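You operate a simulated robot arm through the tools that you are given. There is no shell and no other tool. Be economical: measure what you need, move in short steps, check, and stop when the job is done.

Carry out the task below with a simulated two-armed robot. There is one attempt and no reset: what you move stays moved.

Task
Pick up the yellow torch from the side bench with one hand, pass it to the other hand and put it on the ledge by section d. Shut the left door. Take the green bottle from the numbered board and put it on the ledge before section b. Open the mould bench drawer, take the ring gauge labelled "205" from there and leave it on the cart deck and shut the drawer again. Take the wooden stick and put it on the stand top. Take the bottom plate that says "21" from the rack shelf of job 427 and put it on top of the yellow tape roll. Open the left locker door, fetch the blue cloth from the shelf of the narrow bench and set it on the left locker shelf and shut the door again. Push the light grey drawer shut. Open the green lid. The order is free. Set down upright: green bottle, ring gauge, wooden stick.

It is judged by the outcome, as a careful person would: the job done as asked, and still so three seconds after it is handed in. It fails if anything else is knocked over, pushed out of place, dropped, spilled or broken. Lids that push on must go on centred and level and be pressed home; caps that screw on are set level and turned clockwise until they are tight. Flat cloth is picked up by pressing the open fingertips on it (5 to 10 N) and closing them slowly along it; thin cloth reads only 2 to 8 mm in the jaws.

Robot
Two 7-joint arms with two-finger parallel grippers on one trunk, on a base that drives. Base frame: it is fixed to the floor where the robot stands at the start and does not move with it; the origin is under the middle of the robot, x ahead of it, y to its left, z up. Units: m, degrees, N and s.
The left shoulder is at the start at [0.06, 0.189, 1.066], the right one opposite. With the tool pointing down near the work surface each hand reaches from about 0.1 to 0.52 m from the robot's upright axis, wherever it stands, measured 20 degrees to its own side. Places, roughly: bottom plate [-4, -7.75, 0.75]; cart deck [-1.6, -7.9, 0.8]; cloth [-3.5, -6.5, 0.5]; green bottle [0.5, -6.75, 1]; green lid [0.5, -8.4, 0.7]; ledge before section B (85x22 cm) [-1.72, -4.1, 0.9]; ledge by section D (129x22 cm) [-1.74, -1.14, 0.9]; left door [-0.1, -3.2, 0.5]; left locker door [-5.2, -7.3, 0.9]; left locker shelf (26x41 cm) [-5.44, -7.3, 1.48]; light grey drawer [0.2, 3.1, 0.7]; mould bench drawer [-2.6, -7.9, 0.8]; ring gauge [-2.5, -8, 0.75]; stand top (29x17 cm) [-5.24, -4, 0.84]; wooden stick (5x5x18 cm) [-2.4, -8, 1]; yellow tape roll (12x12x5 cm) [0.6, -6.2, 1.3]; yellow torch (6x6x17 cm) [0.6, 0, 0.9]. Payload 3.43 kg a hand.
The tool frame of a hand sits at the grasp point between the pads (the TCP): z along the fingers, y along the line on which they close. The tips reach 0.03 m beyond it. The gripper opens to 0.094 m. The fingers are 0.028 m wide and 0.01 m thick; the gripper's body (0.05 by 0.096 m) begins 0.055 m behind the TCP.
Orientation is that of the tool frame in the base frame, as a unit quaternion [x, y, z, w]. With the fingers straight down and closing along the base's y, the tool's x points along the base's -x, its y along +y and its z along -z.

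Tools
- The arms move only by the tool nudge_tool. It takes "left_rows", "right_rows" or both (then of equal length, played together; a hand with none holds still); each is a list of rows, each a list of 7 numbers: the turn, a rotation vector about the base's x, y, z in units of 4 degrees (1.0 is 4 degrees), then the shift along the base's x, y, z in units of 30 mm (1.0 is 30 mm), then the gripper command, from -1 (shut) to 1 (fully open), values between in proportion. In form: [[rx, ry, rz, tx, ty, tz, jaw], ...]. A call has 1 to 12 rows; each row shifts and turns the commanded pose from where the row before left it. A call with a number of a shift or a turn outside -1 to 1 is refused whole. Rows are played at 5 a second. More than 0.05 m and 8.6 degrees between two rows, or a gripper value outside its range, and nothing of the call is played. Where a pose cannot be reached the arm comes as near as it can. A force on the tool above 40 N (or 10 N above the force at the start of the call, whichever is more), or a blocked arm, ends the call early, and 0.2 s more pass. Each finger travels about 0.153 m/s and halts on what it meets, pressing with about 26 N; the grip force reading is that of the motor and also rises with nothing between the fingers. The clock runs only during rows and for 0.2 s after the last one: add rows that do not move to give the fingers time. The reply holds the time, the measured pose of the TCP, the force on the tool along the base axes, the opening and the grip force, in the units named above and with some noise, with the torque about the TCP (base axes, N m) and any sound that the robot's microphone picked up.
- Cameras (640 x 400 px; columns grow to the right, rows downward): "scene" is now at [0.0144, 0.0193, 1.616]; the picture's right is [0.25, -0.97, 0.00], its down [-0.75, -0.19, -0.64] and it looks along [0.62, 0.16, -0.77] (base axes); focal length 261 px, centre (320, 200). "left" rides on the left gripper at [0.076, -0.014, -0.103] in its tool frame; the picture's right is [0.18, 0.98, 0.00], its down [-0.75, 0.14, -0.64] and it looks along [-0.63, 0.12, 0.77] (tool axes); focal length 243 px, centre (320, 200). "right" rides on the right gripper at [0.076, 0.014, -0.103] in its tool frame; the picture's right is [-0.18, 0.98, 0.00], its down [-0.75, -0.14, -0.64] and it looks along [-0.63, -0.12, 0.77] (tool axes); focal length 243 px, centre (320, 200). There is no depth. A picture from a camera that has moved, and an enlarged one, comes with that camera's place and axes in the base frame and with its lens.
- capture(camera): a new picture of that camera. It takes no simulated time.
- raise_lower(by): slides the trunk up (or, below 0, down) by that many m; the arms and the scene camera ride with it, the base frame stays. It gives what a move gives, with no picture.
- steer(legs): drives the robot by 1 to 6 legs, each [ahead, left, turn to the left] in m, m and degrees, along the robot's own axes; the way and the turn of a leg run together, so that a leg with both is an arc; at most 1.5 m and 180 degrees a leg. The arms and the cameras ride along, it lands a little off, and it stops where it bumps. It gives what a move gives.
- head_to(pan, tilt): turns the head with the scene camera to pan (to the left, within 86 degrees either way) and tilt (down, from -29 to 69), counted from straight ahead of the robot. It gives what a move gives.
- enlarge(camera, box): a new picture of the part [left, top, right, bottom] of that camera's present view, enlarged. It takes no simulated time.
- job_done(): hands the job in; it is judged then, once.

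Work in short steps. Places have to be worked out from the pictures, the camera data and where the tool is seen: move nearer, look again, correct. Check each grasp and each placing, and mend what went wrong. You have 525 turns and 302 pictures in all, those below and enlarged ones among them. Open the grippers and draw the arms clear of the work before you hand the job in, unless the task says otherwise.

The tools are called after "Emit:" as name(argument=value, ...) on one line, values as JSON. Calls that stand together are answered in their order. nudge_tool: Moves the arms, as the interface text tells. Its arguments: {"type":"object","properties":{"left_rows":{"type":"array","items":{"type":"array","items":{"type":"number"}}},"right_rows":{"type":"array","items":{"type":"array","items":{"type":"number"}}}},"required":[]} The other tools are called the same way: raise_lower (by) slides the trunk up or down; steer (legs) drives the base; head_to (pan, tilt) turns the head that bears the scene camera; capture (camera) takes a picture; enlarge (camera, box) takes an enlarged picture of a part of a camera's view; job_done () hands the job in.

At the start:

```text
time_s: 0.0
left_tool_pos: [0.3664, 0.1909, 1.1465]
left_tcp_rot: [0.0, 1.0, 0.0, 0.0]
left_force: [-0.1, -0.7, 0.3]
left_moment: [0.01, 0.03, -0.02]
left_finger_gap: 0.0939
left_gripper_force: 0.1
right_tool_pos: [0.3329, -0.1026, 1.1109]
right_tcp_rot: [0.0, 1.0, 0.0, 0.0]
right_force: [0.3, 0.0, -0.4]
right_moment: [0.0, 0.0, 0.0]
right_finger_gap: 0.094
right_gripper_force: 0.0
trunk travel left (down, up): [-0.738, 0.252]
robot x, y, heading: [-0.001, 0.0023, 0.2]
head pan, tilt: [14.3, 50.5]
```

scene: 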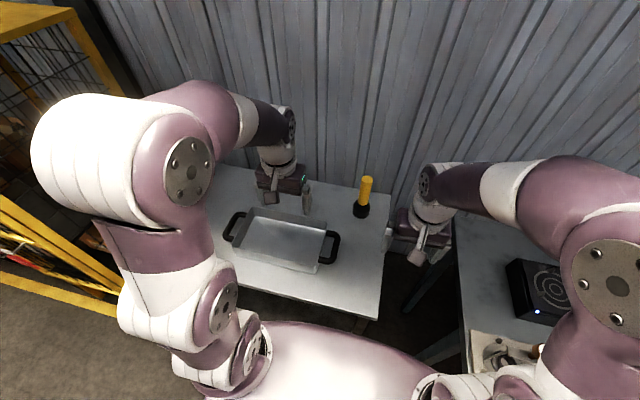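
right: 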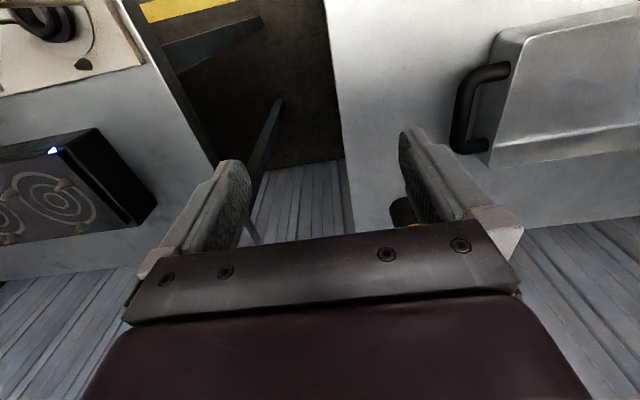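
left: 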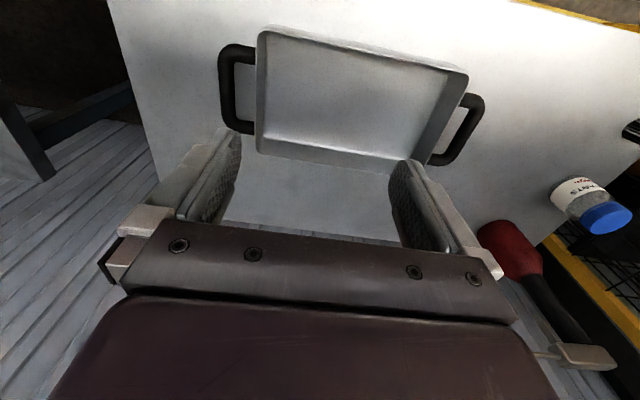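

The torch stands on the side bench between the hands. I'll enlarge to locate it.

Emit:
enlarge(camera="scene", box=[200, 140, 460, 300])

Emit:
head_to(pan=0, tilt=35)

Emit:
capture(camera="scene")

```text
2.46 times, centred on (330, 220) of scene
camera zoom: at [0.0144, 0.0193, 1.616], right [0.25, -0.97, 0.0], down [-0.75, -0.19, -0.64], along [0.62, 0.16, -0.77], focal length 643 px, centre (295, 151)
```

zoom: 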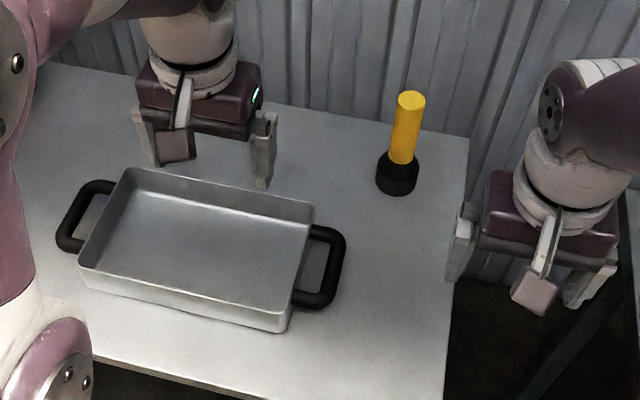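

```text
time_s: 0.8
left_tool_pos: [0.3656, 0.1912, 1.146]
left_tcp_rot: [0.0, 1.0, 0.001, 0.001]
left_force: [0.2, 0.4, -0.5]
left_moment: [-0.01, -0.01, 0.02]
left_finger_gap: 0.0939
left_gripper_force: 0.1
right_tool_pos: [0.3337, -0.1025, 1.1113]
right_tcp_rot: [0.0, 1.0, 0.0, 0.0]
right_force: [0.7, -1.0, 0.2]
right_moment: [0.0, 0.02, 0.02]
right_finger_gap: 0.0941
right_gripper_force: 0.0
trunk travel left (down, up): [-0.738, 0.252]
robot x, y, heading: [0.0021, 0.0028, 0.0]
head pan, tilt: [0.0, 35.0]
```

```text
297 pictures are left
camera scene: at [0.0282, 0.0005, 1.6383], right [0.0, -1.0, 0.0], down [-0.57, 0.0, -0.82], along [0.82, 0.0, -0.57], focal length 261 px, centre (320, 200)
```

scene: 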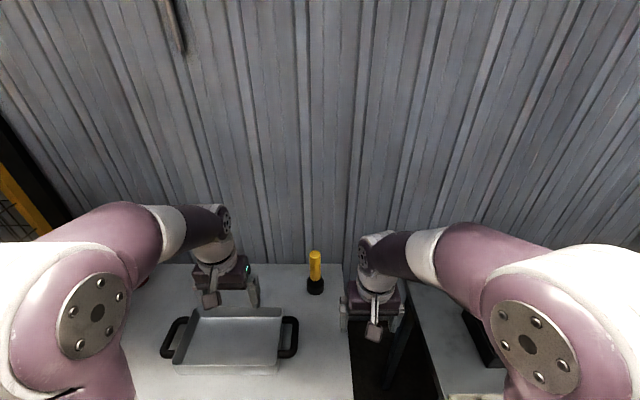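

Torch stands around (0.56, 0.02), bench about 0.9 high. I'll raise the right hand and bring it over for a close look.

Emit:
nudge_tool(right_rows=[[0, 0, 0, 0, 0, 1, 1], [0, 0, 0, 0, 0, 1, 1], [0, 0, 0, 0, 0.5, 1, 1], [0, 0, 0, 0.5, 1, 1, 1], [0, 0, 0, 0.5, 1, 0.5, 1], [0, 0, 0, 0.5, 1, 0, 1], [0, 0, 0, 0.5, 0.5, 0, 1]])

Emit:
capture(camera="right")

Emit:
capture(camera="scene")

```text
time_s: 2.4
left_tool_pos: [0.3667, 0.1916, 1.1472]
left_tcp_rot: [0.001, 1.0, 0.0, 0.0]
left_force: [-0.1, 0.3, -0.2]
left_moment: [-0.04, 0.0, -0.01]
left_finger_gap: 0.094
left_gripper_force: 0.0
right_tool_pos: [0.3743, 0.0046, 1.1285]
right_tcp_rot: [0.0, 1.0, 0.001, -0.002]
right_force: [-0.7, -0.1, 0.6]
right_moment: [0.0, 0.01, -0.02]
right_finger_gap: 0.0941
right_gripper_force: 0.1
right hand out of reach, approached as far as the arm can: row 2, 3, 4, 5, 6, 7
trunk travel left (down, up): [-0.738, 0.252]
robot x, y, heading: [-0.0017, -0.0032, 0.2]
head pan, tilt: [0.0, 35.0]
```

```text
296 pictures are left
camera right: at [0.2988, 0.0187, 1.2302], right [0.18, 0.98, 0.0], down [0.75, -0.14, 0.64], along [0.63, -0.12, -0.77], focal length 243 px, centre (320, 200)
```

right: 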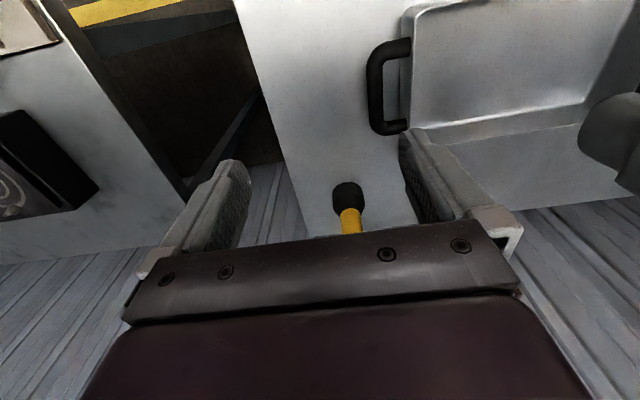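

```text
295 pictures are left
camera scene: at [0.0293, 0.001, 1.6384], right [0.0, -1.0, 0.0], down [-0.57, 0.0, -0.82], along [0.82, 0.0, -0.57], focal length 261 px, centre (320, 200)
```

scene: 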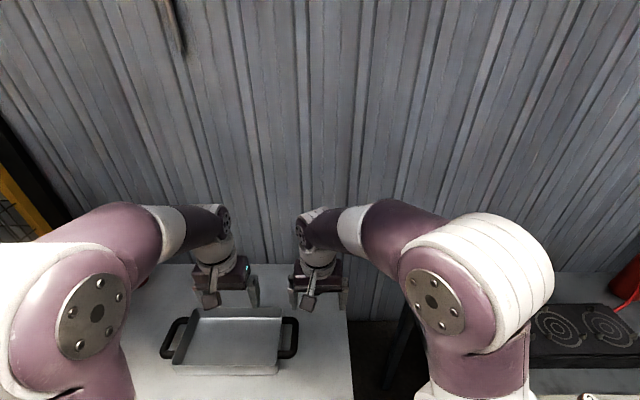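

Torch base at about (0.555, 0.017, 0.91). The arm is short up here, so I'll raise the trunk and drive forward a bit.

Emit:
raise_lower(by=0.17)

Emit:
steer(legs=[[0.08, 0, 0]])

Emit:
capture(camera="right")

Emit:
capture(camera="scene")

```text
time_s: 4.3
left_tool_pos: [0.367, 0.1912, 1.3171]
left_tcp_rot: [0.0, 1.0, 0.0, 0.0]
left_force: [-0.2, -0.4, 0.3]
left_moment: [0.0, 0.03, 0.0]
left_finger_gap: 0.0941
left_gripper_force: 0.1
right_tool_pos: [0.3748, 0.0037, 1.2986]
right_tcp_rot: [-0.001, 1.0, 0.001, 0.0]
right_force: [-0.1, 0.3, 0.4]
right_moment: [0.0, 0.0, -0.01]
right_finger_gap: 0.0938
right_gripper_force: 0.0
trunk travel left (down, up): [-0.908, 0.082]
robot x, y, heading: [-0.0034, 0.0001, -0.1]
head pan, tilt: [0.0, 35.0]
```

```text
time_s: 5.4
left_tool_pos: [0.4142, 0.1843, 1.3147]
left_tcp_rot: [0.019, 1.0, 0.0, -0.004]
left_force: [0.7, 0.4, -0.3]
left_moment: [-0.05, 0.03, 0.0]
left_finger_gap: 0.0938
left_gripper_force: 0.0
right_tool_pos: [0.4159, -0.0039, 1.2968]
right_tcp_rot: [0.02, 1.0, 0.0, -0.003]
right_force: [0.0, 0.5, 0.4]
right_moment: [-0.04, 0.08, 0.03]
right_finger_gap: 0.094
right_gripper_force: 0.1
trunk travel left (down, up): [-0.908, 0.082]
robot x, y, heading: [0.0357, 0.0058, -2.1]
head pan, tilt: [0.0, 35.0]
```

```text
294 pictures are left
camera right: at [0.341, 0.013, 1.3987], right [0.22, 0.98, 0.0], down [0.75, -0.17, 0.64], along [0.62, -0.14, -0.77], focal length 243 px, centre (320, 200)
```

right: 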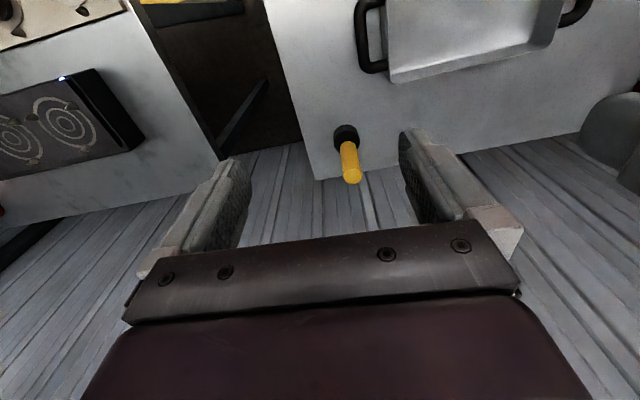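

```text
293 pictures are left
camera scene: at [0.0731, 0.0055, 1.8083], right [-0.04, -1.0, 0.0], down [-0.58, 0.02, -0.82], along [0.82, -0.03, -0.58], focal length 261 px, centre (320, 200)
```

scene: 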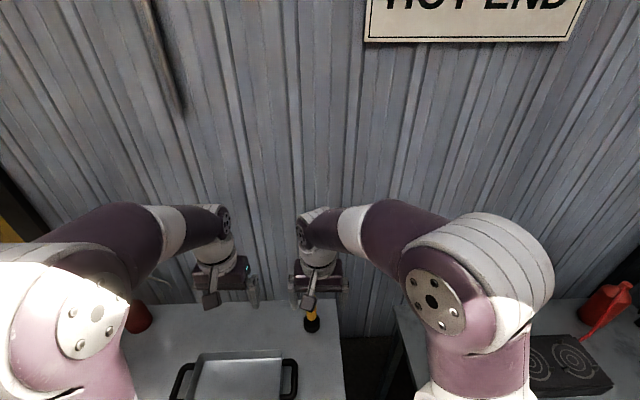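

The robot bumped after 4 cm. By triangulation the torch is at (0.605, 0.015), base z 0.85, top 1.02. I'll try reaching over it pointing down.

Emit:
nudge_tool(right_rows=[[0, 0, 0.5, 1, 0.2, 0, 1], [0, 0, 0, 1, 0.2, 0, 1], [0, 0, 0, 1, 0.2, 0, 1], [0, 0, 0, 1, 0, -0.5, 1], [0, 0, 0, 1, 0, -0.5, 1], [0, 0, 0, 1, 0, -0.5, 1]])

Emit:
capture(camera="right")

```text
time_s: 6.8
left_tool_pos: [0.4083, 0.1841, 1.3176]
left_tcp_rot: [0.019, 1.0, 0.0, 0.0]
left_force: [0.2, 0.6, -0.2]
left_moment: [-0.01, 0.0, -0.01]
left_finger_gap: 0.0939
left_gripper_force: 0.0
right_tool_pos: [0.552, -0.0055, 1.2001]
right_tcp_rot: [0.002, 1.0, -0.001, 0.0]
right_force: [-1.3, -0.3, -0.4]
right_moment: [0.01, 0.02, 0.03]
right_finger_gap: 0.0944
right_gripper_force: 0.1
right hand out of reach, approached as far as the arm can: row 1, 2, 3, 4, 5, 6
trunk travel left (down, up): [-0.908, 0.082]
robot x, y, heading: [0.032, 0.0067, -2.2]
head pan, tilt: [0.0, 35.0]
```

```text
292 pictures are left
camera right: at [0.4752, 0.0098, 1.3007], right [0.19, 0.98, 0.0], down [0.75, -0.14, 0.64], along [0.63, -0.12, -0.77], focal length 243 px, centre (320, 200)
```

right: 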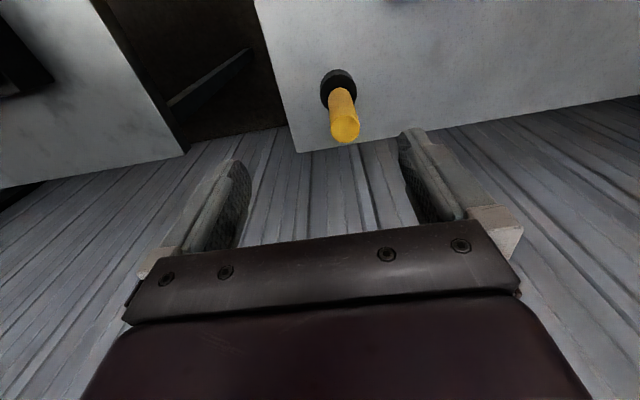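

Torch top confirmed at (0.601, 0.016, 1.02). Descending to z≈1.08, correcting x and y.

Emit:
nudge_tool(right_rows=[[0, 0, 0, 0, 0.4, -1, 1], [0, 0, 0, 0.3, 0.3, -1, 1], [0, 0, 0, 0.5, 0, -1, 1], [0, 0, 0, 0.5, 0, -0.8, 1], [0, 0, 0, 0.2, 0, 0, 1]])

Emit:
capture(camera="right")

```text
time_s: 8.0
left_tool_pos: [0.4079, 0.1853, 1.3166]
left_tcp_rot: [0.019, 1.0, 0.0, 0.0]
left_force: [0.5, 0.5, -0.6]
left_moment: [0.02, -0.03, 0.02]
left_finger_gap: 0.0938
left_gripper_force: 0.1
right_tool_pos: [0.5953, 0.0182, 1.0858]
right_tcp_rot: [0.002, 1.0, 0.0, 0.0]
right_force: [0.7, 0.1, 0.8]
right_moment: [-0.02, 0.0, 0.0]
right_finger_gap: 0.0942
right_gripper_force: 0.1
trunk travel left (down, up): [-0.908, 0.082]
robot x, y, heading: [0.0346, 0.0082, -2.3]
head pan, tilt: [0.0, 35.0]
```

```text
291 pictures are left
camera right: at [0.5187, 0.0328, 1.1874], right [0.19, 0.98, 0.0], down [0.75, -0.14, 0.64], along [0.63, -0.12, -0.77], focal length 243 px, centre (320, 200)
```

right: 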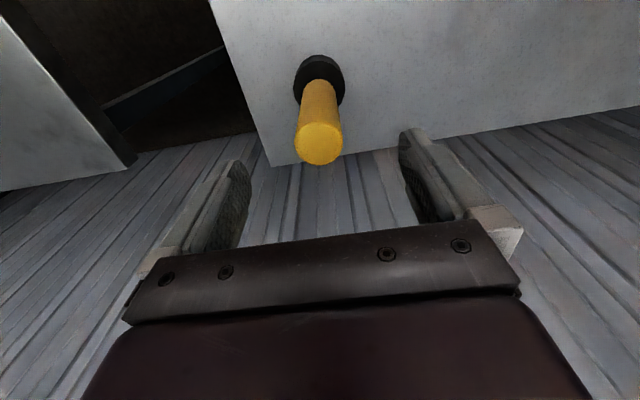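

Aligned; descend to TCP z≈1.0 and close.

Emit:
nudge_tool(right_rows=[[0, 0, 0, 0.2, 0, -1, 1], [0, 0, 0, 0.1, 0, -1, 1], [0, 0, 0, 0, 0, -0.85, 1], [0, 0, 0, 0, 0, 0, 1], [0, 0, 0, 0, 0, 0, -1], [0, 0, 0, 0, 0, 0, -1], [0, 0, 0, 0, 0, 0, -1], [0, 0, 0, 0, 0, 0, -1]])

Emit:
capture(camera="right")

```text
time_s: 9.8
left_tool_pos: [0.4091, 0.1838, 1.3173]
left_tcp_rot: [0.019, 1.0, 0.0, -0.001]
left_force: [-0.1, -0.7, 0.8]
left_moment: [0.03, 0.03, 0.01]
left_finger_gap: 0.094
left_gripper_force: 0.0
right_tool_pos: [0.6048, 0.0182, 0.9994]
right_tcp_rot: [0.002, 1.0, 0.0, 0.0]
right_force: [0.8, -0.2, -0.1]
right_moment: [-0.03, 0.0, 0.03]
right_finger_gap: 0.0355
right_gripper_force: 26.1
trunk travel left (down, up): [-0.908, 0.082]
robot x, y, heading: [0.0364, 0.0102, -2.1]
head pan, tilt: [0.0, 35.0]
```

```text
290 pictures are left
camera right: at [0.5278, 0.033, 1.1015], right [0.19, 0.98, 0.0], down [0.75, -0.14, 0.64], along [0.63, -0.12, -0.77], focal length 243 px, centre (320, 200)
```

right: 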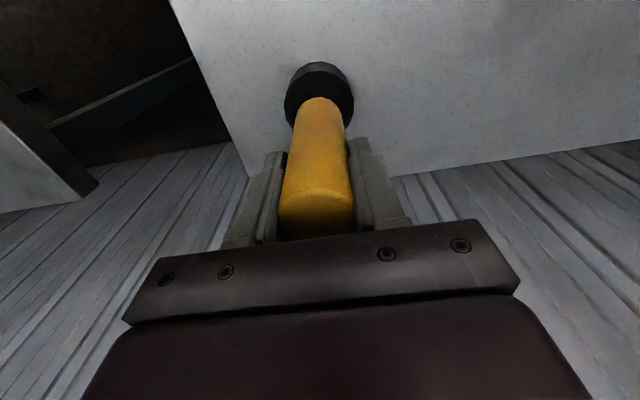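

Torch gripped (35 mm). Lift it and draw it back a little; check the scene.

Emit:
nudge_tool(right_rows=[[0, 0, 0, 0, 0, 1, -1], [0, 0, 0, 0, 0, 1, -1], [0, 0, 0, -0.5, 0, 1, -1], [0, 0, 0, -0.8, 0, 1, -1], [0, 0, 0, -1, 0, 1, -1], [0, 0, 0, -1, 0, 1, -1], [0, 0, 0, -1, 0, 0, -1]])

Emit:
steer(legs=[[-0.35, 0, 0]])

Emit:
capture(camera="scene")

```text
time_s: 11.4
left_tool_pos: [0.4071, 0.186, 1.3176]
left_tcp_rot: [0.019, 1.0, 0.0, 0.0]
left_force: [0.2, -0.2, -0.5]
left_moment: [0.0, 0.0, 0.04]
left_finger_gap: 0.0941
left_gripper_force: 0.1
right_tool_pos: [0.4723, 0.0184, 1.1807]
right_tcp_rot: [0.002, 1.0, 0.0, 0.001]
right_force: [-0.3, -0.4, -1.6]
right_moment: [-0.03, -0.03, 0.0]
right_finger_gap: 0.0357
right_gripper_force: 25.6
trunk travel left (down, up): [-0.908, 0.082]
robot x, y, heading: [0.0351, 0.0085, -2.1]
head pan, tilt: [0.0, 35.0]
```

```text
time_s: 13.6
left_tool_pos: [0.0613, 0.1994, 1.316]
left_tcp_rot: [0.017, 1.0, 0.001, -0.001]
left_force: [0.1, 0.3, -0.4]
left_moment: [0.01, 0.0, -0.02]
left_finger_gap: 0.0944
left_gripper_force: 0.0
right_tool_pos: [0.1276, 0.0331, 1.18]
right_tcp_rot: [0.0, 1.0, 0.001, -0.001]
right_force: [-0.2, -0.7, -1.0]
right_moment: [-0.03, 0.01, 0.05]
right_finger_gap: 0.0356
right_gripper_force: 26.1
trunk travel left (down, up): [-0.908, 0.082]
robot x, y, heading: [-0.3141, 0.0203, -2.1]
head pan, tilt: [0.0, 35.0]
```

```text
289 pictures are left
camera scene: at [-0.2817, 0.02, 1.8083], right [-0.03, -1.0, 0.0], down [-0.57, 0.02, -0.82], along [0.82, -0.03, -0.57], focal length 261 px, centre (320, 200)
```

scene: 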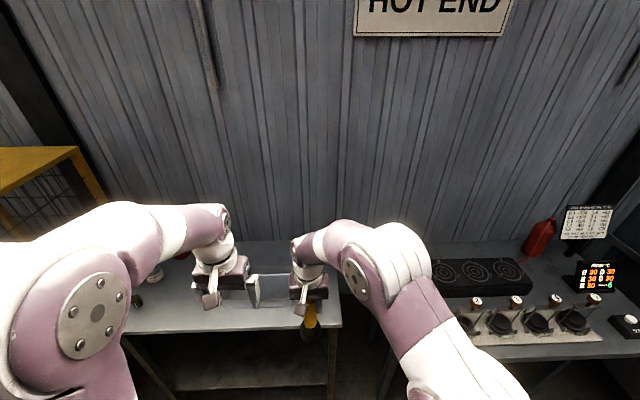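

Now right extends slightly, and the left hand pitches to point forward (rotation about base y, negative) while lowering.

Emit:
nudge_tool(left_rows=[[0, -1, 0, 0, 0, -0.5, 1], [0, -1, 0, 0, 0, -0.5, 1], [0, -1, 0, 0, 0, -0.5, 1], [0, -1, 0, 0, 0, -0.5, 1], [0, -1, 0, 0, 0, -0.5, 1], [0, -1, 0, 0, 0, -0.5, 1], [0, -1, 0, 0, 0, -0.5, 1], [0, -1, 0, 0, 0, -0.5, 1], [0, -1, 0, 0, 0, -0.5, 1], [0, -1, 0, 0, 0, -0.5, 1], [0, -1, 0, 0, 0, -0.5, 1], [0, -1, 0, 0, 0, -0.5, 1]], right_rows=[[0, 0, 0, 0.5, 0, 0, -1], [0, 0, 0, 0.5, 0, 0, -1], [0, 0, 0, 0.5, 0, 0, -1], [0, 0, 0, 0.5, 0, 0, -1], [0, 0, 0, 0, 0, 0, -1], [0, 0, 0, 0, 0, 0, -1], [0, 0, 0, 0, 0, 0, -1], [0, 0, 0, 0, 0, 0, -1], [0, 0, 0, 0, 0, 0, -1], [0, 0, 0, 0, 0, 0, -1], [0, 0, 0, 0, 0, 0, -1], [0, 0, 0, 0, 0, 0, -1]])

Emit:
capture(camera="scene")

```text
time_s: 16.2
left_tool_pos: [0.0609, 0.194, 1.1471]
left_tcp_rot: [0.016, 0.913, 0.007, 0.407]
left_force: [-0.3, 0.2, -0.4]
left_moment: [0.02, 0.0, 0.0]
left_finger_gap: 0.094
left_gripper_force: 0.0
left hand out of reach, approached as far as the arm can: row 7, 8
right_tool_pos: [0.1877, 0.0323, 1.1781]
right_tcp_rot: [0.0, 1.0, 0.0, 0.0]
right_force: [-0.4, 0.3, -2.8]
right_moment: [0.0, 0.0, 0.02]
right_finger_gap: 0.0353
right_gripper_force: 26.3
trunk travel left (down, up): [-0.908, 0.082]
robot x, y, heading: [-0.3132, 0.0179, -2.0]
head pan, tilt: [0.0, 35.0]
```

```text
288 pictures are left
camera scene: at [-0.2837, 0.0201, 1.8084], right [-0.03, -1.0, 0.0], down [-0.57, 0.02, -0.82], along [0.82, -0.03, -0.57], focal length 261 px, centre (320, 200)
```

scene: 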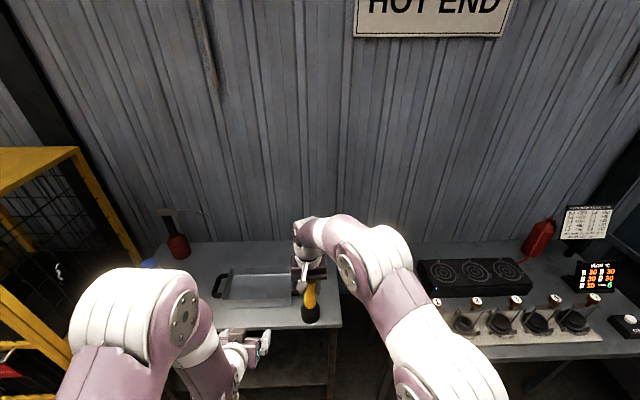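

Pitch at 48°. Continue to ~90° and position behind the torch.

Emit:
nudge_tool(left_rows=[[0, -1, 0, 0, -0.1, -0.2, 1], [0, -1, 0, 0, -0.1, -0.2, 1], [0, -1, 0, 0, -0.2, -0.2, 1], [0, -1, 0, 0, -0.2, -0.2, 1], [0, -1, 0, 0, -0.2, -0.2, 1], [0, -1, 0, 0, -0.2, -0.2, 1], [0, -1, 0, 0, -0.2, -0.2, 1], [0, -1, 0, 0, -0.4, 0, 1], [0, -1, 0, 0, -0.4, 0, 1], [0, -1, 0, 0, -0.4, 0, 1]])

Emit:
capture(camera="left")

Emit:
capture(camera="scene")

```text
time_s: 18.6
left_tool_pos: [0.0811, 0.1107, 1.1248]
left_tcp_rot: [-0.01, 0.697, -0.002, 0.717]
left_force: [0.1, 0.2, -0.3]
left_moment: [-0.01, -0.02, 0.03]
left_finger_gap: 0.094
left_gripper_force: 0.1
right_tool_pos: [0.1855, 0.0325, 1.1786]
right_tcp_rot: [0.0, 1.0, -0.001, -0.001]
right_force: [0.6, 0.4, -2.2]
right_moment: [0.02, -0.02, 0.0]
right_finger_gap: 0.0353
right_gripper_force: 25.7
trunk travel left (down, up): [-0.908, 0.082]
robot x, y, heading: [-0.3098, 0.0168, -2.0]
head pan, tilt: [0.0, 35.0]
stopped in row 10 (left hand): the arm was blocked; the commanded pose is now the measured one
```

```text
287 pictures are left
camera left: at [-0.0176, 0.0934, 1.0458], right [-0.01, 0.98, -0.2], down [-0.66, 0.15, 0.73], along [0.75, 0.14, 0.65], focal length 243 px, centre (320, 200)
```

left: 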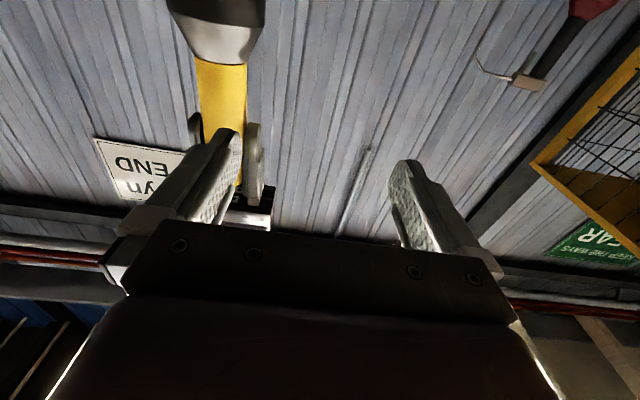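

```text
286 pictures are left
camera scene: at [-0.2842, 0.0202, 1.8084], right [-0.03, -1.0, 0.0], down [-0.57, 0.02, -0.82], along [0.82, -0.03, -0.57], focal length 261 px, centre (320, 200)
```

scene: 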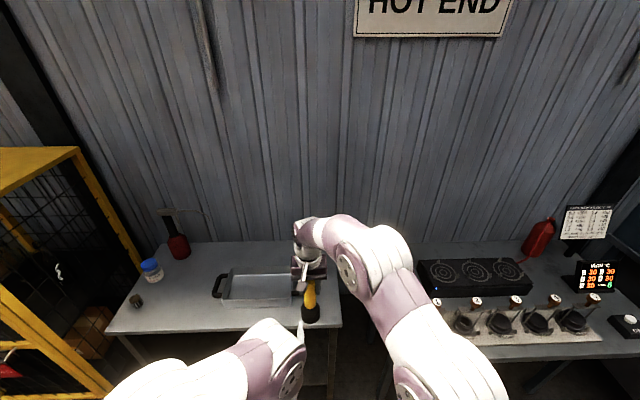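

Arm blocked close to the trunk. I'll yaw the left hand to the right about 36°, which points it straight at the torch from the side.

Emit:
nudge_tool(left_rows=[[0, 0, -1, 0, 0.3, 0, 1], [0, 0, -1, 0, 0, -0.1, 1], [0, 0, -1, 0, 0, -0.1, 1], [0, 0, -1, 0, 0, -0.1, 1], [0, 0, -1, 0, 0, -0.1, 1], [0, 0, -1, 0, 0, -0.1, 1], [0, 0, -1, 0, 0, -0.1, 1], [0, 0, -1, 0, 0, -0.1, 1], [0, 0, -1, 0, 0, -0.1, 1], [0, 0, 0, 0, 0, 0, 1]])

Emit:
capture(camera="left")

```text
time_s: 20.8
left_tool_pos: [0.0802, 0.1201, 1.1]
left_tcp_rot: [0.208, 0.667, -0.222, 0.68]
left_force: [-0.5, 0.2, 1.0]
left_moment: [0.02, 0.02, -0.01]
left_finger_gap: 0.0937
left_gripper_force: 0.0
right_tool_pos: [0.1859, 0.0332, 1.1791]
right_tcp_rot: [0.0, 1.0, -0.001, 0.0]
right_force: [0.3, -0.5, -1.4]
right_moment: [0.0, 0.01, -0.01]
right_finger_gap: 0.0352
right_gripper_force: 25.5
trunk travel left (down, up): [-0.908, 0.082]
robot x, y, heading: [-0.3133, 0.0239, -2.1]
head pan, tilt: [0.0, 35.0]
```

```text
285 pictures are left
camera left: at [-0.0095, 0.1649, 1.0208], right [0.57, 0.8, -0.2], down [-0.45, 0.51, 0.74], along [0.69, -0.33, 0.65], focal length 243 px, centre (320, 200)
```

left: 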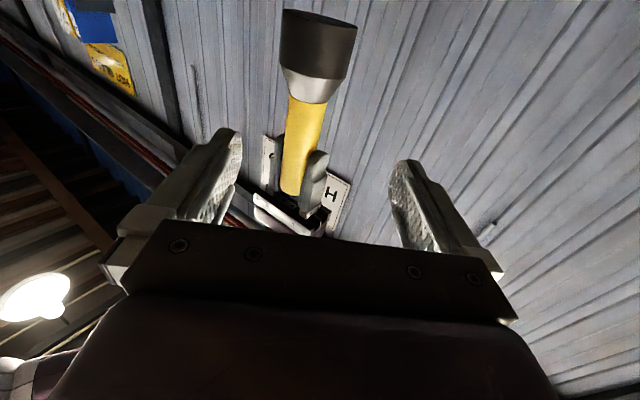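

Aligned well. Advance most of the way and look.

Emit:
nudge_tool(left_rows=[[0, 0, 0, 0.7, -0.58, 0, 1], [0, 0, 0, 0.7, -0.58, 0, 1], [0, 0, 0, 0.7, -0.58, 0, 1], [0, 0, 0, 0.7, -0.58, 0, 1], [0, 0, 0, 0, 0, 0, 1]])

Emit:
capture(camera="left")

```text
time_s: 22.0
left_tool_pos: [0.1635, 0.0515, 1.0999]
left_tcp_rot: [0.207, 0.667, -0.222, 0.68]
left_force: [0.1, 0.3, 0.4]
left_moment: [0.01, -0.01, -0.01]
left_finger_gap: 0.0939
left_gripper_force: 0.2
right_tool_pos: [0.1865, 0.034, 1.179]
right_tcp_rot: [0.0, 1.0, 0.0, 0.0]
right_force: [-0.5, -0.3, -1.4]
right_moment: [0.02, -0.01, -0.01]
right_finger_gap: 0.0353
right_gripper_force: 26.2
trunk travel left (down, up): [-0.908, 0.082]
robot x, y, heading: [-0.3123, 0.0157, -2.1]
head pan, tilt: [0.0, 35.0]
```

```text
284 pictures are left
camera left: at [0.0741, 0.0959, 1.0213], right [0.57, 0.8, -0.2], down [-0.45, 0.51, 0.74], along [0.69, -0.33, 0.65], focal length 243 px, centre (320, 200)
```

left: 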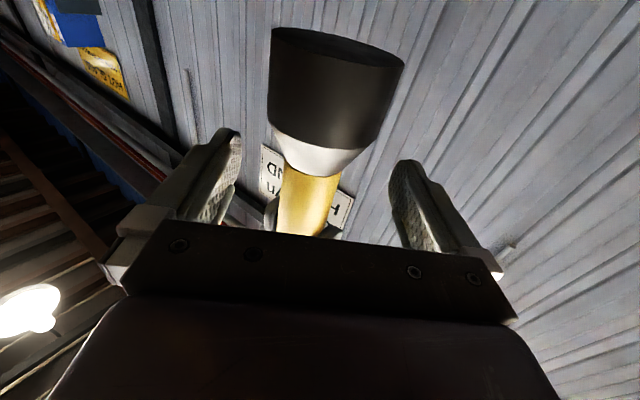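

Advance the last 27 mm and close the left hand.

Emit:
nudge_tool(left_rows=[[0, 0, 0, 0.7, -0.58, 0.05, 1], [0, 0, 0, 0, 0, 0, 1], [0, 0, 0, 0, 0, 0, -1], [0, 0, 0, 0, 0, 0, -1], [0, 0, 0, 0, 0, 0, -1], [0, 0, 0, 0, 0, 0, -1]])

Emit:
capture(camera="left")

```text
time_s: 23.4
left_tool_pos: [0.1848, 0.0328, 1.1006]
left_tcp_rot: [0.208, 0.667, -0.223, 0.68]
left_force: [-7.7, -16.3, 6.2]
left_moment: [0.66, 0.0, 0.15]
left_finger_gap: 0.0401
left_gripper_force: 26.1
right_tool_pos: [0.1858, 0.034, 1.1799]
right_tcp_rot: [-0.001, 1.0, 0.001, 0.001]
right_force: [6.8, 15.7, -7.5]
right_moment: [0.6, -0.52, -0.21]
right_finger_gap: 0.0354
right_gripper_force: 26.0
trunk travel left (down, up): [-0.908, 0.082]
robot x, y, heading: [-0.3115, 0.0221, -2.3]
head pan, tilt: [0.0, 35.0]
```

```text
283 pictures are left
camera left: at [0.0959, 0.0778, 1.022], right [0.57, 0.8, -0.2], down [-0.45, 0.51, 0.74], along [0.69, -0.33, 0.65], focal length 243 px, centre (320, 200)
```

left: 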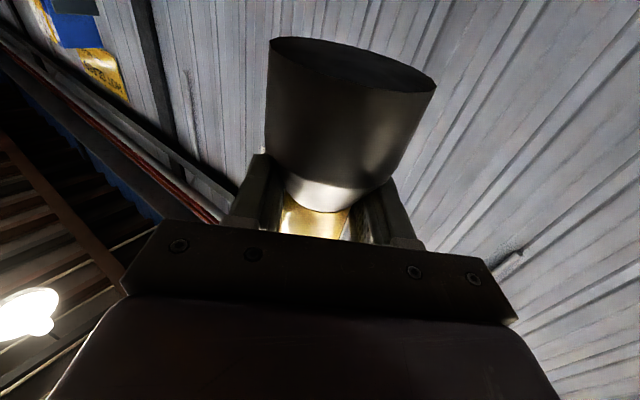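

Left grips partly on the cone (40 mm) with a side load. Reopen, raise 12 mm and shift slightly to centre, then regrip.

Emit:
nudge_tool(left_rows=[[0, 0, 0, 0, 0, 0, 0.3], [0, 0, 0, 0, 0, 0, 0.3], [0, 0, 0, -0.12, -0.16, 0.4, 0.3], [0, 0, 0, 0, 0, 0, 0.3], [0, 0, 0, 0, 0, 0, -1], [0, 0, 0, 0, 0, 0, -1], [0, 0, 0, 0, 0, 0, -1]])

Emit:
capture(camera="left")

```text
time_s: 25.0
left_tool_pos: [0.1821, 0.0294, 1.1115]
left_tcp_rot: [0.205, 0.668, -0.22, 0.68]
left_force: [16.0, 26.3, -7.0]
left_moment: [-0.33, 0.38, 0.11]
left_finger_gap: 0.0403
left_gripper_force: 26.3
right_tool_pos: [0.1859, 0.031, 1.1786]
right_tcp_rot: [0.0, 1.0, -0.002, -0.001]
right_force: [-14.9, -27.5, 7.3]
right_moment: [-1.47, 0.62, -0.02]
right_finger_gap: 0.0358
right_gripper_force: 26.5
trunk travel left (down, up): [-0.908, 0.082]
robot x, y, heading: [-0.315, 0.0208, -1.9]
head pan, tilt: [0.0, 35.0]
```

```text
282 pictures are left
camera left: at [0.0925, 0.0742, 1.0343], right [0.57, 0.8, -0.2], down [-0.45, 0.5, 0.74], along [0.69, -0.33, 0.65], focal length 243 px, centre (320, 200)
```

left: 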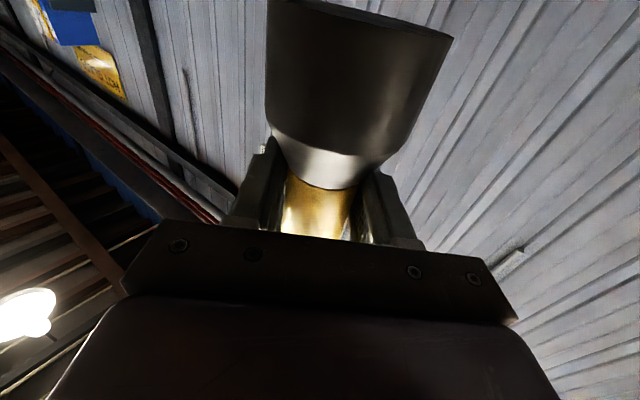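

Grip on the yellow handle now. Nudge to relieve load, open the right hand and lift it away.

Emit:
nudge_tool(left_rows=[[0, 0, 0, 0.07, 0.1, 0, -1], [0, 0, 0, 0, 0, 0, -1], [0, 0, 0, 0, 0, 0, -1], [0, 0, 0, 0, 0, 0, -1], [0, 0, 0, 0, 0, 0, -1], [0, 0, 0, 0, 0, 0, -1], [0, 0, 0, 0, 0, 0, -1]], right_rows=[[0, 0, 0, 0, 0, 0, -1], [0, 0, 0, 0, 0, 0, 0.3], [0, 0, 0, 0, 0, 0, 1], [0, 0, 0, 0, 0, 0, 1], [0, 0, 0, 0, 0, 0.8, 1], [0, 0, 0, 0, 0, 0.8, 1], [0, 0, 0, 0, -0.3, 0.8, 1]])

Emit:
capture(camera="scene")

```text
time_s: 26.6
left_tool_pos: [0.1837, 0.031, 1.1127]
left_tcp_rot: [0.207, 0.667, -0.222, 0.681]
left_force: [-1.1, -0.2, -0.1]
left_moment: [-0.01, -0.01, -0.01]
left_finger_gap: 0.04
left_gripper_force: 26.2
right_tool_pos: [0.1669, 0.0147, 1.2338]
right_tcp_rot: [0.0, 1.0, 0.0, 0.0]
right_force: [0.0, 0.5, -0.4]
right_moment: [0.03, 0.01, 0.01]
right_finger_gap: 0.0938
right_gripper_force: 0.0
right hand out of reach, approached as far as the arm can: row 6, 7
trunk travel left (down, up): [-0.908, 0.082]
robot x, y, heading: [-0.3084, 0.0198, -2.0]
head pan, tilt: [0.0, 35.0]
```

```text
281 pictures are left
camera scene: at [-0.2855, 0.0188, 1.8084], right [-0.03, -1.0, 0.0], down [-0.57, 0.02, -0.82], along [0.82, -0.03, -0.57], focal length 261 px, centre (320, 200)
```

scene: 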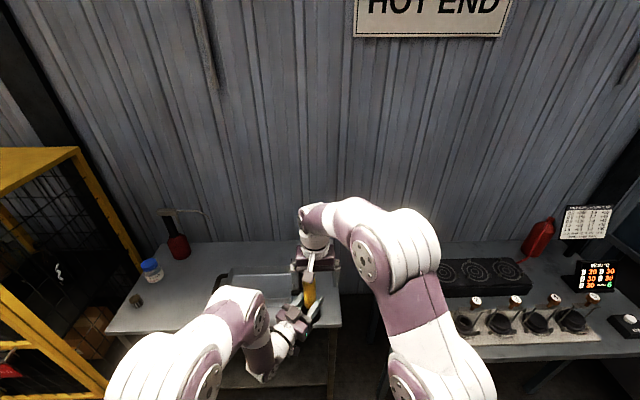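

Left has the torch. Move the right hand aside, then look right with the head before driving.

Emit:
nudge_tool(right_rows=[[0, 0, 0, 0, -1, 0, 1], [0, 0, 0, 0, -1, 0, 1], [0, 0, 0, 0, -1, 0, 1], [0, 0, 0, -0.5, -1, 0, 1], [0, 0, 0, -0.5, -0.5, 0, 1]])

Emit:
head_to(pan=-86, tilt=15)

Emit:
capture(camera="scene")

Emit:
head_to(pan=86, tilt=15)

Emit:
capture(camera="scene")

```text
time_s: 27.8
left_tool_pos: [0.1841, 0.032, 1.1136]
left_tcp_rot: [0.207, 0.666, -0.222, 0.681]
left_force: [0.5, 0.5, -0.7]
left_moment: [0.02, -0.01, 0.04]
left_finger_gap: 0.0372
left_gripper_force: 26.0
right_tool_pos: [0.1381, -0.1202, 1.2338]
right_tcp_rot: [0.0, 1.0, 0.001, 0.0]
right_force: [0.3, -0.2, -0.1]
right_moment: [0.0, -0.07, -0.01]
right_finger_gap: 0.0938
right_gripper_force: 0.0
trunk travel left (down, up): [-0.908, 0.082]
robot x, y, heading: [-0.3125, 0.0234, -1.9]
head pan, tilt: [0.0, 35.0]
```

```text
time_s: 29.4
left_tool_pos: [0.1849, 0.0313, 1.1117]
left_tcp_rot: [0.208, 0.667, -0.222, 0.68]
left_force: [-0.3, 0.3, 0.0]
left_moment: [0.03, 0.02, -0.03]
left_finger_gap: 0.0372
left_gripper_force: 26.1
right_tool_pos: [0.1375, -0.1194, 1.234]
right_tcp_rot: [0.0, 1.0, 0.0, 0.0]
right_force: [-0.1, 0.9, -0.1]
right_moment: [0.02, -0.02, -0.01]
right_finger_gap: 0.0938
right_gripper_force: 0.1
trunk travel left (down, up): [-0.908, 0.082]
robot x, y, heading: [-0.3131, 0.0186, -2.1]
head pan, tilt: [-85.9, 15.0]
```

```text
280 pictures are left
camera scene: at [-0.3687, -0.0704, 1.8404], right [-1.0, -0.04, 0.0], down [-0.01, 0.26, -0.97], along [0.04, -0.97, -0.26], focal length 261 px, centre (320, 200)
```

scene: 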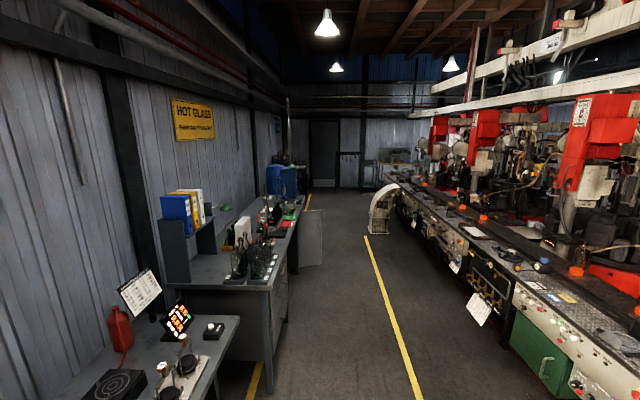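

```text
time_s: 32.0
left_tool_pos: [0.1833, 0.0311, 1.1126]
left_tcp_rot: [0.207, 0.667, -0.223, 0.681]
left_force: [-0.4, -0.1, -0.4]
left_moment: [0.01, 0.01, 0.04]
left_finger_gap: 0.037
left_gripper_force: 26.2
right_tool_pos: [0.1389, -0.1187, 1.233]
right_tcp_rot: [0.0, 1.0, 0.0, -0.001]
right_force: [-0.3, 0.2, -1.4]
right_moment: [0.05, 0.05, 0.01]
right_finger_gap: 0.0939
right_gripper_force: 0.1
trunk travel left (down, up): [-0.908, 0.082]
robot x, y, heading: [-0.3123, 0.0225, -1.8]
head pan, tilt: [85.9, 15.0]
```

```text
279 pictures are left
camera scene: at [-0.3622, 0.1159, 1.8404], right [0.99, -0.11, 0.0], down [-0.03, -0.26, -0.97], along [0.1, 0.96, -0.26], focal length 261 px, centre (320, 200)
```

scene: 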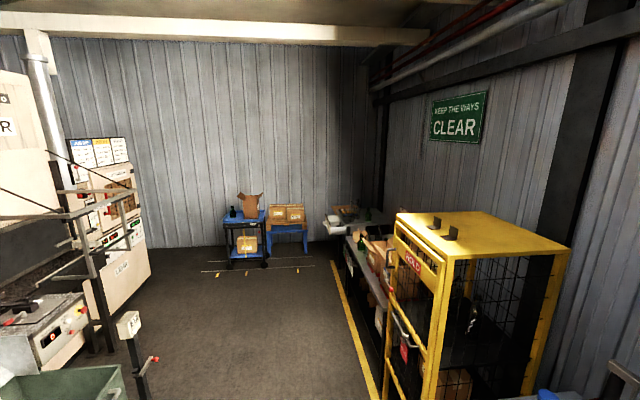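

The ledge machine runs along x≈-1.7 facing +x. Back off, turn around to face it, and view.

Emit:
steer(legs=[[-0.3, 0, 0], [0, 0, -90], [0, 0, -88]])

Emit:
head_to(pan=0, tilt=25)

Emit:
capture(camera="scene")

```text
time_s: 41.6
left_tool_pos: [-1.1025, -0.0109, 1.1142]
left_tcp_rot: [-0.673, 0.186, 0.687, 0.202]
left_force: [-0.6, -0.4, -0.6]
left_moment: [0.03, -0.03, 0.0]
left_finger_gap: 0.0373
left_gripper_force: 26.3
right_tool_pos: [-1.0658, 0.1431, 1.2334]
right_tcp_rot: [1.0, 0.029, -0.001, 0.0]
right_force: [0.0, 0.2, 0.3]
right_moment: [0.04, -0.02, -0.03]
right_finger_gap: 0.0942
right_gripper_force: 0.0
trunk travel left (down, up): [-0.908, 0.082]
robot x, y, heading: [-0.6058, 0.0306, -178.5]
head pan, tilt: [85.9, 15.0]
```

```text
time_s: 43.2
left_tool_pos: [-1.1013, -0.01, 1.113]
left_tcp_rot: [-0.673, 0.188, 0.686, 0.202]
left_force: [-0.1, 0.3, -0.6]
left_moment: [-0.01, -0.02, 0.0]
left_finger_gap: 0.0371
left_gripper_force: 25.8
right_tool_pos: [-1.0665, 0.1438, 1.2337]
right_tcp_rot: [1.0, 0.03, 0.001, 0.001]
right_force: [-0.3, 0.5, -0.4]
right_moment: [0.0, -0.03, 0.01]
right_finger_gap: 0.0942
right_gripper_force: 0.0
trunk travel left (down, up): [-0.908, 0.082]
robot x, y, heading: [-0.6077, 0.0279, -178.6]
head pan, tilt: [0.0, 25.0]
```

```text
278 pictures are left
camera scene: at [-0.6387, 0.0298, 1.8241], right [-0.03, 1.0, 0.0], down [0.42, 0.01, -0.91], along [-0.91, -0.02, -0.42], focal length 261 px, centre (320, 200)
```

scene: 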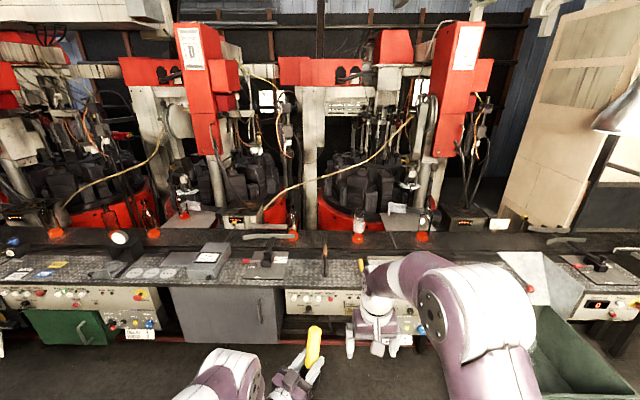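

The checkered ledge at z≈0.9 matches. Sidestep along to y≈-1.1 and look.

Emit:
steer(legs=[[0, 1.15, -1.5]])

Emit:
capture(camera="scene")

```text
time_s: 49.0
left_tool_pos: [-1.0915, -1.1514, 1.1124]
left_tcp_rot: [-0.67, 0.197, 0.683, 0.212]
left_force: [0.7, 0.1, 0.3]
left_moment: [-0.04, -0.01, 0.02]
left_finger_gap: 0.0372
left_gripper_force: 26.0
right_tool_pos: [-1.052, -0.9993, 1.2341]
right_tcp_rot: [1.0, 0.014, 0.0, -0.001]
right_force: [0.1, 0.5, 0.9]
right_moment: [-0.03, -0.01, 0.0]
right_finger_gap: 0.0942
right_gripper_force: 0.1
trunk travel left (down, up): [-0.908, 0.082]
robot x, y, heading: [-0.5976, -1.1256, 179.9]
head pan, tilt: [0.0, 25.0]
```

```text
277 pictures are left
camera scene: at [-0.6279, -1.1249, 1.8241], right [0.01, 1.0, 0.0], down [0.42, 0.0, -0.91], along [-0.91, 0.01, -0.42], focal length 261 px, centre (320, 200)
```

scene: 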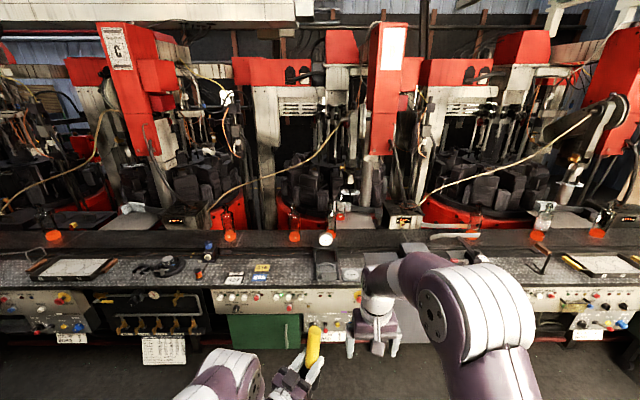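

Emit:
enlarge(camera="scene", box=[110, 225, 390, 345])

```text
2.29 times, centred on (250, 285) of scene
camera zoom: at [-0.6279, -1.1249, 1.8241], right [0.01, 1.0, 0.0], down [0.42, 0.0, -0.91], along [-0.91, 0.01, -0.42], focal length 597 px, centre (480, 6)
```

zoom: 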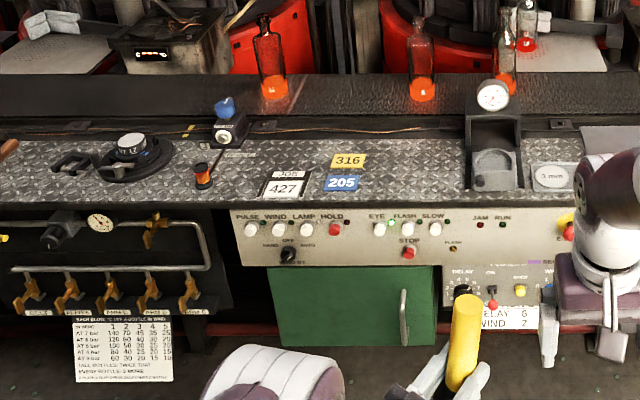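

Free spot on the ledge at about (-1.73, -1.255), between the cards and the dial box. Drive closer.

Emit:
steer(legs=[[0.48, 0.1, 0]])

Emit:
head_to(pan=0, tilt=45)

Emit:
capture(camera="scene")

Emit:
capture(camera="right")

```text
time_s: 52.0
left_tool_pos: [-1.5701, -1.2498, 1.1126]
left_tcp_rot: [-0.67, 0.197, 0.684, 0.212]
left_force: [-0.1, -0.1, 0.5]
left_moment: [0.0, 0.02, -0.01]
left_finger_gap: 0.0374
left_gripper_force: 26.1
right_tool_pos: [-1.5295, -1.0972, 1.2333]
right_tcp_rot: [1.0, 0.015, 0.0, 0.0]
right_force: [0.9, 0.1, 0.2]
right_moment: [0.0, 0.01, 0.02]
right_finger_gap: 0.0941
right_gripper_force: 0.1
trunk travel left (down, up): [-0.908, 0.082]
robot x, y, heading: [-1.0769, -1.2247, 179.7]
head pan, tilt: [0.0, 25.0]
```

```text
time_s: 52.8
left_tool_pos: [-1.5731, -1.2487, 1.1125]
left_tcp_rot: [-0.67, 0.198, 0.683, 0.213]
left_force: [-0.1, -0.3, -0.3]
left_moment: [-0.02, 0.0, 0.02]
left_finger_gap: 0.0371
left_gripper_force: 26.2
right_tool_pos: [-1.531, -1.0981, 1.2325]
right_tcp_rot: [1.0, 0.015, 0.001, 0.0]
right_force: [0.1, 0.1, -0.1]
right_moment: [-0.01, -0.02, -0.02]
right_finger_gap: 0.0942
right_gripper_force: 0.0
trunk travel left (down, up): [-0.908, 0.082]
robot x, y, heading: [-1.0757, -1.2261, 179.7]
head pan, tilt: [0.0, 45.0]
```

```text
275 pictures are left
camera scene: at [-1.0974, -1.224, 1.7936], right [0.01, 1.0, 0.0], down [0.71, 0.0, -0.71], along [-0.71, 0.0, -0.71], focal length 261 px, centre (320, 200)
```

scene: 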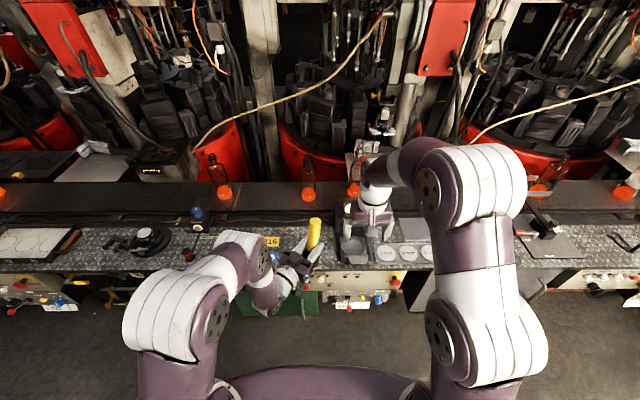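

```text
274 pictures are left
camera right: at [-1.455, -1.1094, 1.3353], right [-0.16, -0.99, 0.0], down [-0.76, 0.12, 0.64], along [-0.63, 0.1, -0.77], focal length 243 px, centre (320, 200)
```

right: 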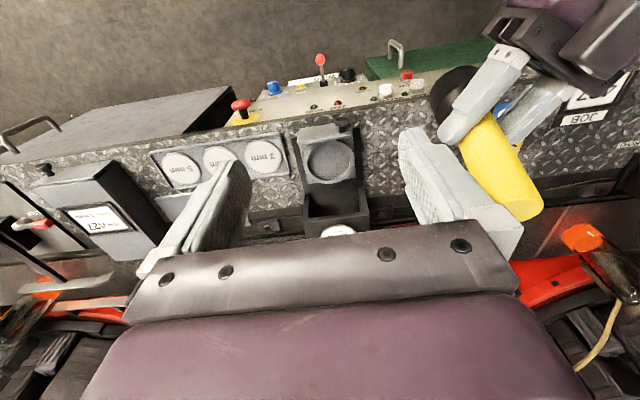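

Emit:
enlarge(camera="scene", box=[220, 190, 400, 310])

```text
3.33 times, centred on (310, 250) of scene
camera zoom: at [-1.0974, -1.224, 1.7936], right [0.01, 1.0, 0.0], down [0.71, 0.0, -0.71], along [-0.71, 0.0, -0.71], focal length 870 px, centre (353, 33)
```

zoom: 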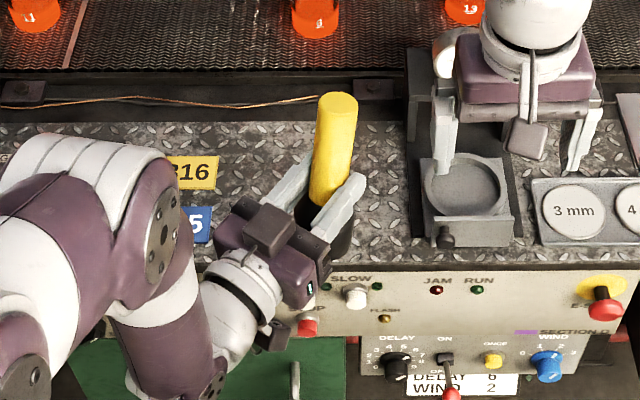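

Torch leans about 5° toward +y. Correct with rx and move over the ledge spot.

Emit:
nudge_tool(left_rows=[[0.7, 0, 0, -0.9, 0, 0, -1], [0.65, 0, 0, -0.9, 0, 0, -1], [0, 0, 0, -0.9, -0.1, 0, -1], [0, 0, 0, -0.9, -0.1, 0, -1], [0, 0, 0, -0.9, 0, 0, -1], [0, 0, 0, -0.9, 0, 0, -1], [0, 0, 0, 0, 0, 0, -1]])

Emit:
enlarge(camera="scene", box=[220, 170, 400, 290])

Emit:
capture(camera="left")

```text
time_s: 54.4
left_tool_pos: [-1.7357, -1.2561, 1.1131]
left_tcp_rot: [-0.66, 0.165, 0.692, 0.243]
left_force: [-1.1, 0.3, 0.3]
left_moment: [0.0, 0.01, 0.0]
left_finger_gap: 0.0372
left_gripper_force: 26.5
right_tool_pos: [-1.5305, -1.0976, 1.2341]
right_tcp_rot: [1.0, 0.015, 0.0, 0.0]
right_force: [0.4, 0.2, 0.7]
right_moment: [0.01, -0.04, 0.05]
right_finger_gap: 0.0941
right_gripper_force: 0.1
trunk travel left (down, up): [-0.908, 0.082]
robot x, y, heading: [-1.0768, -1.2248, 179.7]
head pan, tilt: [0.0, 45.0]
```

```text
3.33 times, centred on (310, 230) of scene
camera zoom: at [-1.0965, -1.224, 1.7936], right [0.01, 1.0, 0.0], down [0.71, 0.0, -0.71], along [-0.71, 0.0, -0.71], focal length 870 px, centre (353, 100)
```

zoom: 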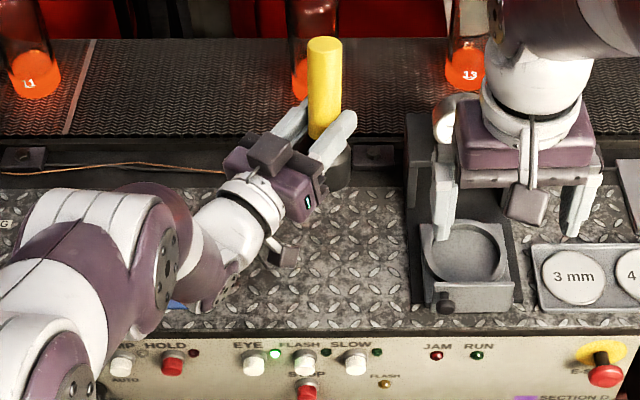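

```text
271 pictures are left
camera left: at [-1.6408, -1.2927, 1.0324], right [-0.55, -0.79, -0.27], down [0.47, -0.56, 0.69], along [-0.7, 0.25, 0.67], focal length 243 px, centre (320, 200)
```

left: 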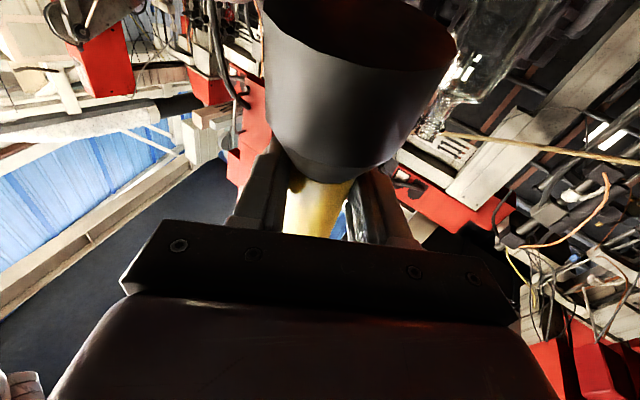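

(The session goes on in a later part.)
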